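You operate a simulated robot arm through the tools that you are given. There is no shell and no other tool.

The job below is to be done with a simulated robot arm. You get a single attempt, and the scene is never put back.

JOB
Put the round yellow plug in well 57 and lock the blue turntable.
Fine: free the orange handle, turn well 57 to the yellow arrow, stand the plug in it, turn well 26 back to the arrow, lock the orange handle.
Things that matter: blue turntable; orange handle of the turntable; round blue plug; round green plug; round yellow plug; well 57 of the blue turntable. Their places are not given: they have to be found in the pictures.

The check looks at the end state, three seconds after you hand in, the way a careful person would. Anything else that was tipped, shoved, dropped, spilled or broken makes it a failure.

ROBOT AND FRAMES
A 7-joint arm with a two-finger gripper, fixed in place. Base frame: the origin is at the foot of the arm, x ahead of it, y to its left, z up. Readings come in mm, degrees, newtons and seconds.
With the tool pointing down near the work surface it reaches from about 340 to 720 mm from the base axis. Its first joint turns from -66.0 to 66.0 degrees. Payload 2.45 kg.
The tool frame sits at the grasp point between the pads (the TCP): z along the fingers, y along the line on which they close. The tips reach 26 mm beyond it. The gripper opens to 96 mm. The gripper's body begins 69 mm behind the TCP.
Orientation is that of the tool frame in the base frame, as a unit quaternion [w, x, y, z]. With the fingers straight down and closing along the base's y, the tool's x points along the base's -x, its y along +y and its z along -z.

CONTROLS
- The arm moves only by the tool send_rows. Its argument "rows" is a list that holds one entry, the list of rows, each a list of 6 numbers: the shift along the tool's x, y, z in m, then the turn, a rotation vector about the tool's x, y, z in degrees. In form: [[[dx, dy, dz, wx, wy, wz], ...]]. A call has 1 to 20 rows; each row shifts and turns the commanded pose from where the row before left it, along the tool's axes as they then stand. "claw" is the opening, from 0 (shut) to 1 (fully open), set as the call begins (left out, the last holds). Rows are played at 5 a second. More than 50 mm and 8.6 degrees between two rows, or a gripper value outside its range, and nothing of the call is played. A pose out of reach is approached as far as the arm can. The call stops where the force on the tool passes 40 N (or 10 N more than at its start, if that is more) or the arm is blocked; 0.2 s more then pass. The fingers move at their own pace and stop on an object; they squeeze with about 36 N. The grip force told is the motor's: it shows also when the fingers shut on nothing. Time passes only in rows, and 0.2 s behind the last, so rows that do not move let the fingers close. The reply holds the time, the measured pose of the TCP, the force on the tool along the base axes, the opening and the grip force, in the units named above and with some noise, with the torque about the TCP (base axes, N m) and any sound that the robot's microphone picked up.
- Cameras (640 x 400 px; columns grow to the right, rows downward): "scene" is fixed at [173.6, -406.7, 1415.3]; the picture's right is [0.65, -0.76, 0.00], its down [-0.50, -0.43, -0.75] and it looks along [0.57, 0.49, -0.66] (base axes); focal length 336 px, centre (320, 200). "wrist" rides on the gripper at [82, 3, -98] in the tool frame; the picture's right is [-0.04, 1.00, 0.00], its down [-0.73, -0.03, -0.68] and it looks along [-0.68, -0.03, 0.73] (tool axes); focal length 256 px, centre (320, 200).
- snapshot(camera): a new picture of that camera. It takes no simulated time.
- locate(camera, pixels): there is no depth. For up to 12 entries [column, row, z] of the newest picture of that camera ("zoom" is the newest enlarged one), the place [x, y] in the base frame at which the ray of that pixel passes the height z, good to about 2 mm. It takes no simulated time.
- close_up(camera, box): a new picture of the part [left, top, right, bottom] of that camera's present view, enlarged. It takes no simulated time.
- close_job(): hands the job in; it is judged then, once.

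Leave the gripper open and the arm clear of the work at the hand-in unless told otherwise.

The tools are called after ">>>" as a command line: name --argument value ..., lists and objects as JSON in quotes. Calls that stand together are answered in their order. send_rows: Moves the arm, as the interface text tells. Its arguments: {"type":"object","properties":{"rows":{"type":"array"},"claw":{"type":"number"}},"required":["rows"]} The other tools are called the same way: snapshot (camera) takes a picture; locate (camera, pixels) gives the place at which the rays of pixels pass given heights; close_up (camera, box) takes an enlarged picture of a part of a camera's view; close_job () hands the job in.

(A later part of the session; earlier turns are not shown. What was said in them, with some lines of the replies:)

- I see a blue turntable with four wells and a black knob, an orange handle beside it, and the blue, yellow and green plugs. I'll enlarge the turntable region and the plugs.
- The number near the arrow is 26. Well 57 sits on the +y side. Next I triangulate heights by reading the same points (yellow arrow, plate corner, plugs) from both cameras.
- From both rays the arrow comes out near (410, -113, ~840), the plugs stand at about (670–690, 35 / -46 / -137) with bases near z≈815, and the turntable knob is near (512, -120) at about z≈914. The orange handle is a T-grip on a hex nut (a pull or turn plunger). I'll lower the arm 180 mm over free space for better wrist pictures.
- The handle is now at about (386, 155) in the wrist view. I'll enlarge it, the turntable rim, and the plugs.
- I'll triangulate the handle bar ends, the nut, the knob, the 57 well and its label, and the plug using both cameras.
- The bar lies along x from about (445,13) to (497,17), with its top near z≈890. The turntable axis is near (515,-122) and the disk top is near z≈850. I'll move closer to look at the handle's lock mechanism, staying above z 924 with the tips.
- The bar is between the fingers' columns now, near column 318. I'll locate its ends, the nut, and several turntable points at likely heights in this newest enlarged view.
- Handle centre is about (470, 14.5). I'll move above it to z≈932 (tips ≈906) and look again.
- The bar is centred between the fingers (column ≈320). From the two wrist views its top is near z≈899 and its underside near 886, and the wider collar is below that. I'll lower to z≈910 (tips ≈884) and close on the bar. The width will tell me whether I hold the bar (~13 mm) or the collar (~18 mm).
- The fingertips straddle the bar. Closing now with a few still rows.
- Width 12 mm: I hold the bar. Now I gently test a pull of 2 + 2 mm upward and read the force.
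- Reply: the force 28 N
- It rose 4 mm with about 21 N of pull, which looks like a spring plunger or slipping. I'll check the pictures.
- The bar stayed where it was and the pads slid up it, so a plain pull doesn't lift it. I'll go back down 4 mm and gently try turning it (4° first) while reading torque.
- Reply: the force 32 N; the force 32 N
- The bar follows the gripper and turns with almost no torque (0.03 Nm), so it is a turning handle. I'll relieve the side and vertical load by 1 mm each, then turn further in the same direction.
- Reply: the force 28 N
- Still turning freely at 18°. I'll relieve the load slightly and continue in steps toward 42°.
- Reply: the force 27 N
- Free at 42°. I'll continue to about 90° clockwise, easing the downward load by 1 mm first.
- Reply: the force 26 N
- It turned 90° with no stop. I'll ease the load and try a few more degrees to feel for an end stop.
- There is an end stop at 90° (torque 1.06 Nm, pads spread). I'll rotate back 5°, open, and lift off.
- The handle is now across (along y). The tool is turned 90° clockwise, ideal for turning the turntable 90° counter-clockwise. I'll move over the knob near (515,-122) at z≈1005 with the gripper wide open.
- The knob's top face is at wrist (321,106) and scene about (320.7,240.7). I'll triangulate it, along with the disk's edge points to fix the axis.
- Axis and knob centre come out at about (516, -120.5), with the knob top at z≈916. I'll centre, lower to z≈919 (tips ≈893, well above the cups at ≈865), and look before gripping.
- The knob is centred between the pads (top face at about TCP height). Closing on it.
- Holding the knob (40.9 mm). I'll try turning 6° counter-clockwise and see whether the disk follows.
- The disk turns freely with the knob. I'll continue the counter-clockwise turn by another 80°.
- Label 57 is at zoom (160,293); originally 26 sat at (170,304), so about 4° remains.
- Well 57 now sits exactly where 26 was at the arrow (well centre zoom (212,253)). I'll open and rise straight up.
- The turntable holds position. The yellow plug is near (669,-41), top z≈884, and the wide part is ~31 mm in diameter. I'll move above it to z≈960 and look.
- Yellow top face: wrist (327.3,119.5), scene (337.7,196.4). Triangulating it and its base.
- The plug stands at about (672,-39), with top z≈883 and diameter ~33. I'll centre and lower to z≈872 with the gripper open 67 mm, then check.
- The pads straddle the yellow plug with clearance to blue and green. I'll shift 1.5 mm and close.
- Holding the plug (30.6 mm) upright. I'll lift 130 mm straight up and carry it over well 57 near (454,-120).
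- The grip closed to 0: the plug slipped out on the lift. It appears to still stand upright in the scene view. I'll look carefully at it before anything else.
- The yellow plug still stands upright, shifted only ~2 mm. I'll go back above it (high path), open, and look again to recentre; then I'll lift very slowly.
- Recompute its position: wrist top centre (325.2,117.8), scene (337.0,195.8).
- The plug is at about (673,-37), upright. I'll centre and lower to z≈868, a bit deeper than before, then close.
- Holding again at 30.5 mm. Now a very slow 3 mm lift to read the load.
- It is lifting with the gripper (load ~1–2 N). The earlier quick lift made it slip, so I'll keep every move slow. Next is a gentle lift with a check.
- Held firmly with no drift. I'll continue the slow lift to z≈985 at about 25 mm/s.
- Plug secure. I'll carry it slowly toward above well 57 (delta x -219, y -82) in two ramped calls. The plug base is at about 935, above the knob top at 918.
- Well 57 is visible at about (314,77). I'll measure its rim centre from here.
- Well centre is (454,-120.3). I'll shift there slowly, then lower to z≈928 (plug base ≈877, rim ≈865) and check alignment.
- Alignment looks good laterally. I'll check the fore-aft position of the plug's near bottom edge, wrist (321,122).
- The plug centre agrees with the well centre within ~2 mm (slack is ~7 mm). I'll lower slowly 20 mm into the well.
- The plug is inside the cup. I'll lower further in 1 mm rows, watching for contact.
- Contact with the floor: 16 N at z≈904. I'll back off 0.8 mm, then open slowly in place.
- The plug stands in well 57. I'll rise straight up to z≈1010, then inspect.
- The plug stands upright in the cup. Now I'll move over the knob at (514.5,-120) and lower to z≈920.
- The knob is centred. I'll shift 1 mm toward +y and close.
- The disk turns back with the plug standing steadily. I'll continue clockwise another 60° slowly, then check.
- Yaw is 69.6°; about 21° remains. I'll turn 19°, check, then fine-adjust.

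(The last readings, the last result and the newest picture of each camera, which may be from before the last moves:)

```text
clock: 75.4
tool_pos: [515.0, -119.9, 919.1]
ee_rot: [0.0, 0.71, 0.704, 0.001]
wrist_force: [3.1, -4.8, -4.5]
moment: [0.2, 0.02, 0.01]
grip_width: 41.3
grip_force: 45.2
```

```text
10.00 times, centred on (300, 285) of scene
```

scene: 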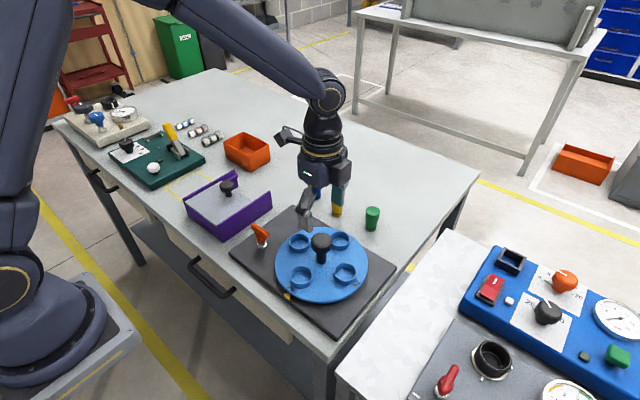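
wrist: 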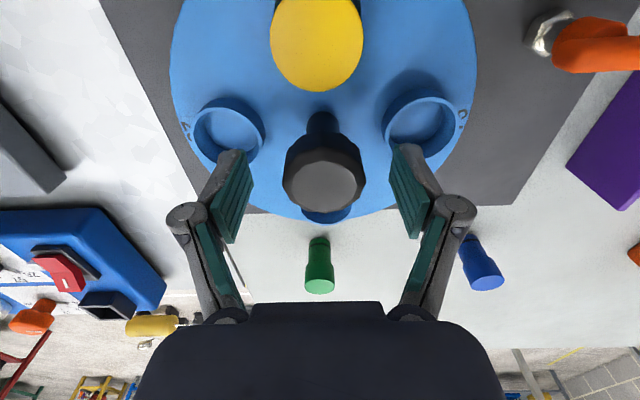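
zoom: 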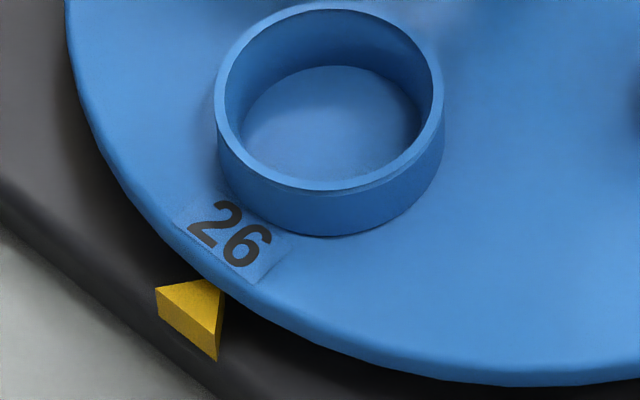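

26 is back at its original place (label (169,304), same as at the start). I'll open, rise straight up, and verify.

>>> send_rows --rows '[[[0, 0, 0, 0, 0, 0], [0, 0, 0, 0, 0, 0], [0, 0, 0, 0, 0, 0], [0, 0, -0.01, 0, 0, 0], [0, 0, -0.03, 0, 0, 0], [0, 0, -0.03, 0, 0, 0], [0, 0, -0.03, 0, 0, 0]]]' --claw 0.7

>>> close_up --camera "scene" --box '[270, 220, 380, 310]'

>>> snapshot --camera "wrist"

```text
clock: 77.0
tool_pos: [515.1, -120.6, 1019.7]
ee_rot: [-0.001, 0.71, 0.705, 0.001]
wrist_force: [-0.4, -0.8, -0.5]
moment: [0.02, 0.03, -0.01]
grip_width: 67.2
grip_force: 0.0
```

```text
4.44 times, centred on (325, 265) of scene
```

zoom: 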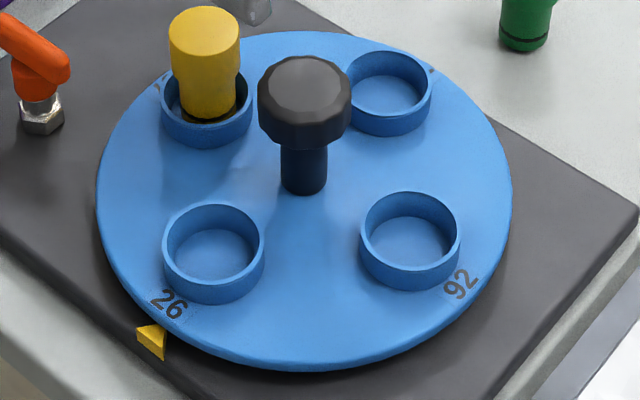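

```text
taken
```

wrist: 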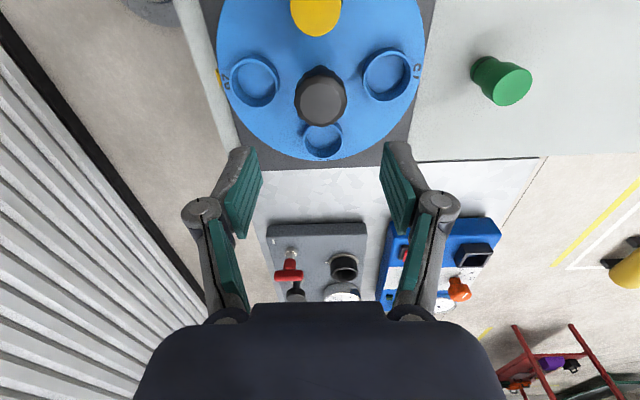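

The turntable matches its start position with the yellow plug in well 57. Now I'll go back above the orange handle at (470,15) and lower to z≈932.

>>> send_rows --rows '[[[0.034, -0.0113, 0, 0, 0, 0], [0.034, -0.0113, 0, 0, 0, 0], [0.034, -0.0113, 0, 0, 0, 0], [0.034, -0.0111, 0, 0, 0, 0], [0, 0, 0.03, 0, 0, 0], [0, 0, 0.03, 0, 0, 0], [0, 0, 0.027, 0, 0, 0]]]' --claw 0.45

>>> close_up --camera "wrist" --box '[240, 80, 400, 220]'

>>> close_up --camera "scene" --box '[225, 190, 305, 250]'

```text
clock: 78.6
tool_pos: [470.9, 17.9, 934.2]
ee_rot: [0.0, 0.71, 0.704, -0.001]
wrist_force: [0.8, -0.2, -0.4]
moment: [0.01, -0.02, -0.01]
grip_width: 43.2
grip_force: 0.0
```

```text
2.86 times, centred on (320, 150) of wrist
```

zoom: 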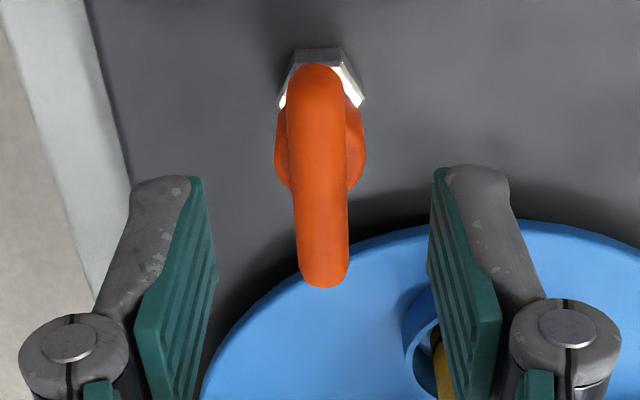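

```text
6.67 times, centred on (265, 220) of scene
```

zoom: 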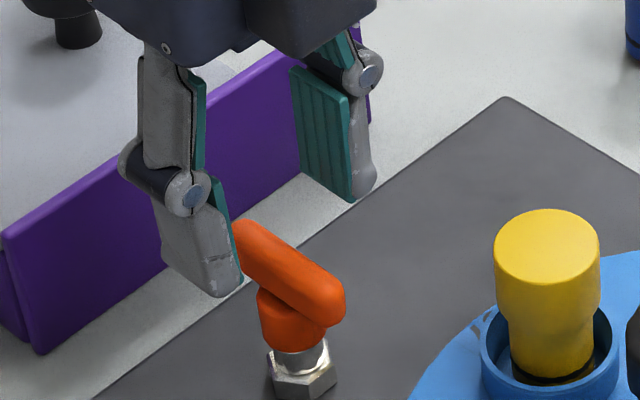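

The bar is centred between the fingers. I'll shift -2 mm in y, lower to z≈910, and close.

>>> send_rows --rows '[[[-0.0025, -0.0005, 0.01, 0, 0, 0], [0, 0, 0.01, 0, 0, 0], [0, 0, 0.004, 0, 0, 0], [0, 0, 0, 0, 0, 0]]]'

>>> send_rows --rows '[[[0, 0, 0, 0, 0, 0], [0, 0, 0, 0, 0, 0], [0, 0, 0, 0, 0, 0], [0, 0, 0, 0, 0, 0]]]' --claw 0

>>> close_up --camera "wrist" --box '[240, 80, 400, 220]'

```text
clock: 79.6
tool_pos: [469.7, 14.0, 908.9]
ee_rot: [-0.001, 0.711, 0.704, 0.0]
wrist_force: [0.0, 0.3, 0.4]
moment: [-0.01, 0.01, 0.0]
grip_width: 43.1
grip_force: 0.1
```

```text
clock: 80.6
tool_pos: [470.4, 15.7, 909.1]
ee_rot: [0.001, 0.71, 0.704, 0.0]
wrist_force: [-1.3, -0.9, 0.3]
moment: [0.16, 0.05, 0.77]
grip_width: 12.2
grip_force: 38.5
```

```text
2.86 times, centred on (320, 150) of wrist
```

zoom: 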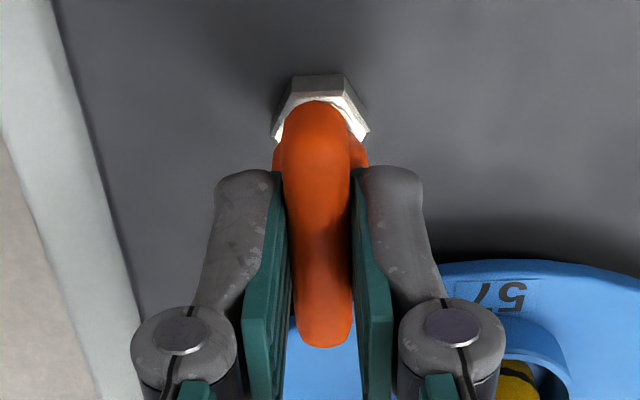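

Bar held (12.2 mm). I'll turn back counter-clockwise 80°, then finish to the stop.

>>> send_rows --rows '[[[0, 0, 0, 0, 0, -2], [0, 0, 0, 0, 0, -4], [0, 0, 0, 0, 0, -4], [0, 0, 0, 0, 0, -4], [0, 0, 0, 0, 0, -4], [0, 0, 0, 0, 0, -4], [0, 0, 0, 0, 0, -4], [0, 0, 0, 0, 0, -4], [0, 0, 0, 0, 0, -4], [0, 0, 0, 0, 0, -4], [0, 0, 0, 0, 0, -4], [0, 0, 0, 0, 0, -4], [0, 0, 0, 0, 0, -4], [0, 0, 0, 0, 0, -4], [0, 0, 0, 0, 0, -4], [0, 0, 0, 0, 0, -4], [0, 0, 0, 0, 0, -4], [0, 0, 0, 0, 0, -4], [0, 0, 0, 0, 0, -4], [0, 0, 0, 0, 0, -4]]]'

>>> close_up --camera "scene" --box '[225, 190, 305, 250]'

```text
clock: 84.8
tool_pos: [470.1, 15.5, 909.5]
ee_rot: [0.0, 0.107, 0.994, 0.0]
wrist_force: [0.5, 14.1, 1.2]
moment: [0.6, 1.1, -0.09]
grip_width: 11.8
grip_force: 38.6
```

```text
6.67 times, centred on (265, 220) of scene
```

zoom: 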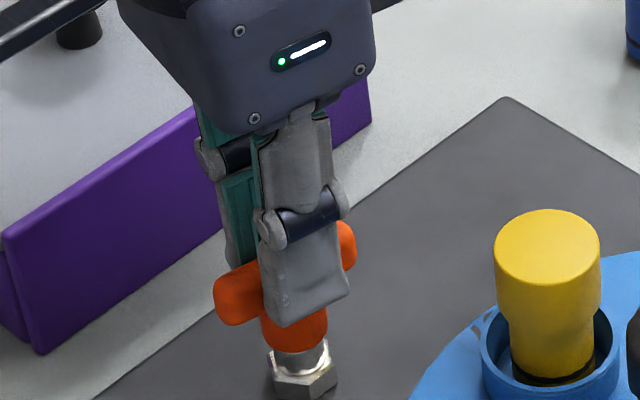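

Yaw is 12°. I'll continue to 0°, then a little further to feel for the locked stop.

>>> send_rows --rows '[[[0, 0, 0, 0, 0, -4], [0, 0, 0, 0, 0, -4], [0, 0, 0, 0, 0, -3], [0, 0, 0, 0, 0, -1.2], [0, 0, 0, 0, 0, 0]]]'

>>> send_rows --rows '[[[0, 0, 0, 0, 0, -1.5], [0, 0, 0, 0, 0, -1.5], [0, 0, 0, 0, 0, -1], [0, 0, 0, 0, 0, 0]]]'

```text
clock: 86.0
tool_pos: [470.1, 15.6, 909.9]
ee_rot: [0.0, 0.002, 1.0, 0.0]
wrist_force: [-4.2, 18.5, -3.2]
moment: [0.44, -0.65, 0.02]
grip_width: 11.8
grip_force: 38.7
```

```text
clock: 87.0
tool_pos: [470.2, 15.5, 909.2]
ee_rot: [0.001, -0.033, 0.999, 0.0]
wrist_force: [-1.4, 19.0, -2.2]
moment: [0.47, 0.55, -1.01]
grip_width: 13.2
grip_force: 40.2
```

End stop felt (torque -1.0 Nm). I'll relax 2.5° so the bar stays against the stop, then open and rise.

>>> send_rows --rows '[[[0, 0, 0, 0, 0, 1.5], [0, 0, 0, 0, 0, 1], [0, 0, 0, 0, 0, 0]]]'

>>> send_rows --rows '[[[0, 0, 0, 0, 0, 0], [0, 0, 0, 0, 0, 0], [0, 0, 0, 0, 0, 0], [0, 0, -0.01, 0, 0, 0], [0, 0, -0.03, 0, 0, 0], [0, 0, -0.03, 0, 0, 0], [0, 0, -0.03, 0, 0, 0], [0, 0, -0.03, 0, 0, 0]]]' --claw 0.5

>>> snapshot --camera "wrist"

>>> close_up --camera "scene" --box '[235, 210, 295, 250]'

>>> close_up --camera "scene" --box '[270, 220, 380, 310]'

```text
clock: 87.8
tool_pos: [470.2, 15.1, 908.5]
ee_rot: [0.0, -0.01, 1.0, 0.0]
wrist_force: [-2.8, 15.9, -10.3]
moment: [0.36, -0.48, -0.86]
grip_width: 12.1
grip_force: 39.1
```

```text
clock: 89.6
tool_pos: [469.5, 15.0, 1038.1]
ee_rot: [0.001, -0.01, 1.0, 0.0]
wrist_force: [0.3, 0.0, 1.0]
moment: [-0.01, -0.02, -0.04]
grip_width: 47.5
grip_force: 0.0
```

```text
taken
```

wrist: 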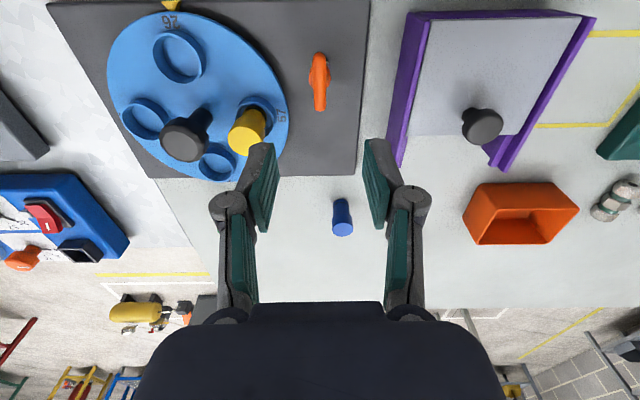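

```text
10.00 times, centred on (265, 230) of scene
```

zoom: 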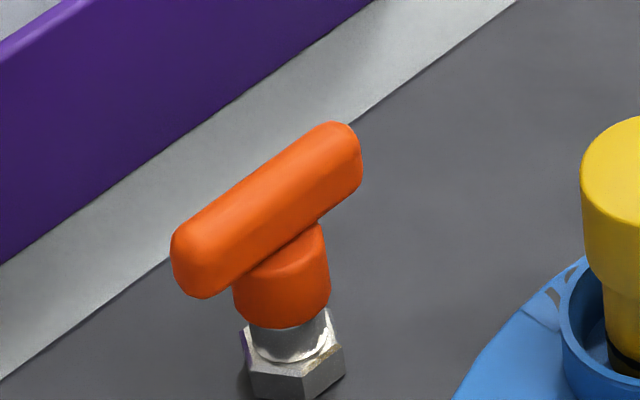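

```text
4.44 times, centred on (325, 265) of scene
```

zoom: 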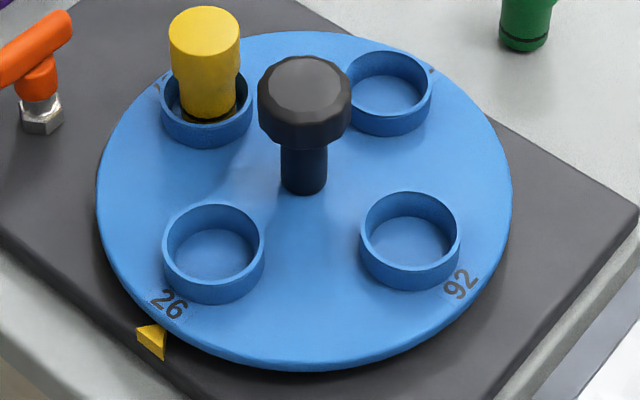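

The handle looks exactly as it did at the start (locked), 26 is at the arrow, and the yellow plug stands in well 57. I'll raise the arm well clear and open the gripper, then take a final look.

>>> send_rows --rows '[[[0, 0, -0.03, 0, 0, 0], [0, 0, -0.03, 0, 0, 0], [0, 0, -0.03, 0, 0, 0], [0, 0, -0.03, 0, 0, 0], [0.03, -0.02, 0, 0, 0, 0], [0.03, -0.02, 0, 0, 0, 0], [0, 0, 0, 0, 0, 0]]]' --claw 1

>>> snapshot --camera "scene"

>>> snapshot --camera "wrist"

>>> close_up --camera "scene" --box '[220, 170, 400, 340]'

```text
clock: 91.2
tool_pos: [411.3, -26.8, 1157.9]
ee_rot: [0.0, -0.01, 1.0, 0.0]
wrist_force: [0.6, 0.9, 0.1]
moment: [-0.01, 0.0, 0.03]
grip_width: 96.0
grip_force: 0.0
```

```text
taken
```

scene: 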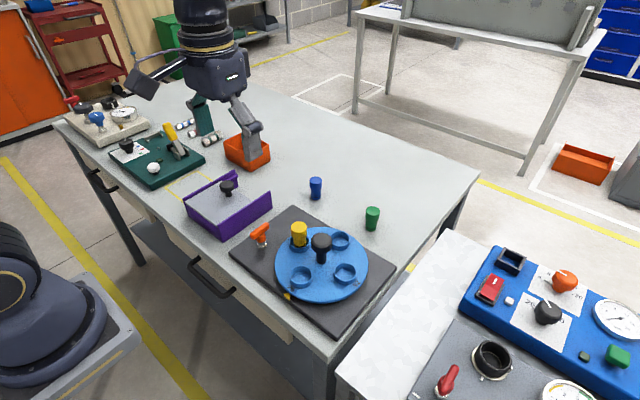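

```text
taken
```

wrist: 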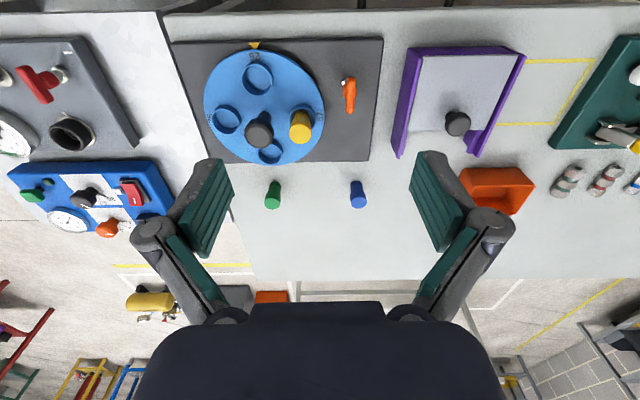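

```text
2.35 times, centred on (310, 255) of scene
```

zoom: 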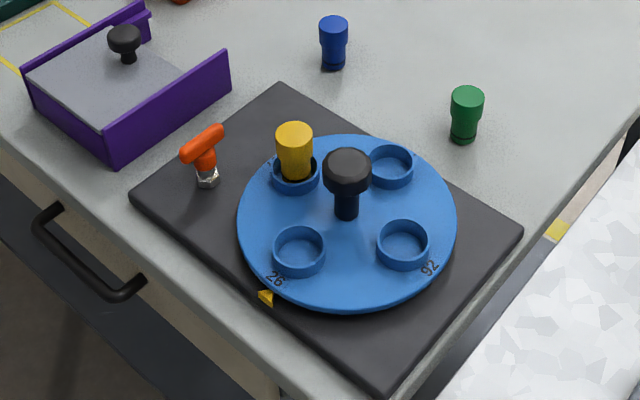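

The final state looks right: the yellow plug is upright in well 57, well 26 is at the arrow, and the handle is back in its locked position. The blue and green plugs are undisturbed, the arm is clear and the gripper is open. Handing in.

>>> close_job

```text
The job is handed in.
```

The yellow plug is standing in well 57, well 26 is back at the yellow arrow, and the orange handle is turned back to its locked stop. I handed the job in with the gripper open and the arm clear of the work.

- **Slip:** the plug slipped out of the grip on the first lift. It stayed upright and moved only about 2 mm, and a second, slower lift carried it without trouble.
- **Lock:** I judged it by the handle reaching its end stop and matching its starting picture. I did not try to turn the turntable afterwards to test it.
- **Other items:** the blue and green plugs and the rest of the table look the same as at the start.
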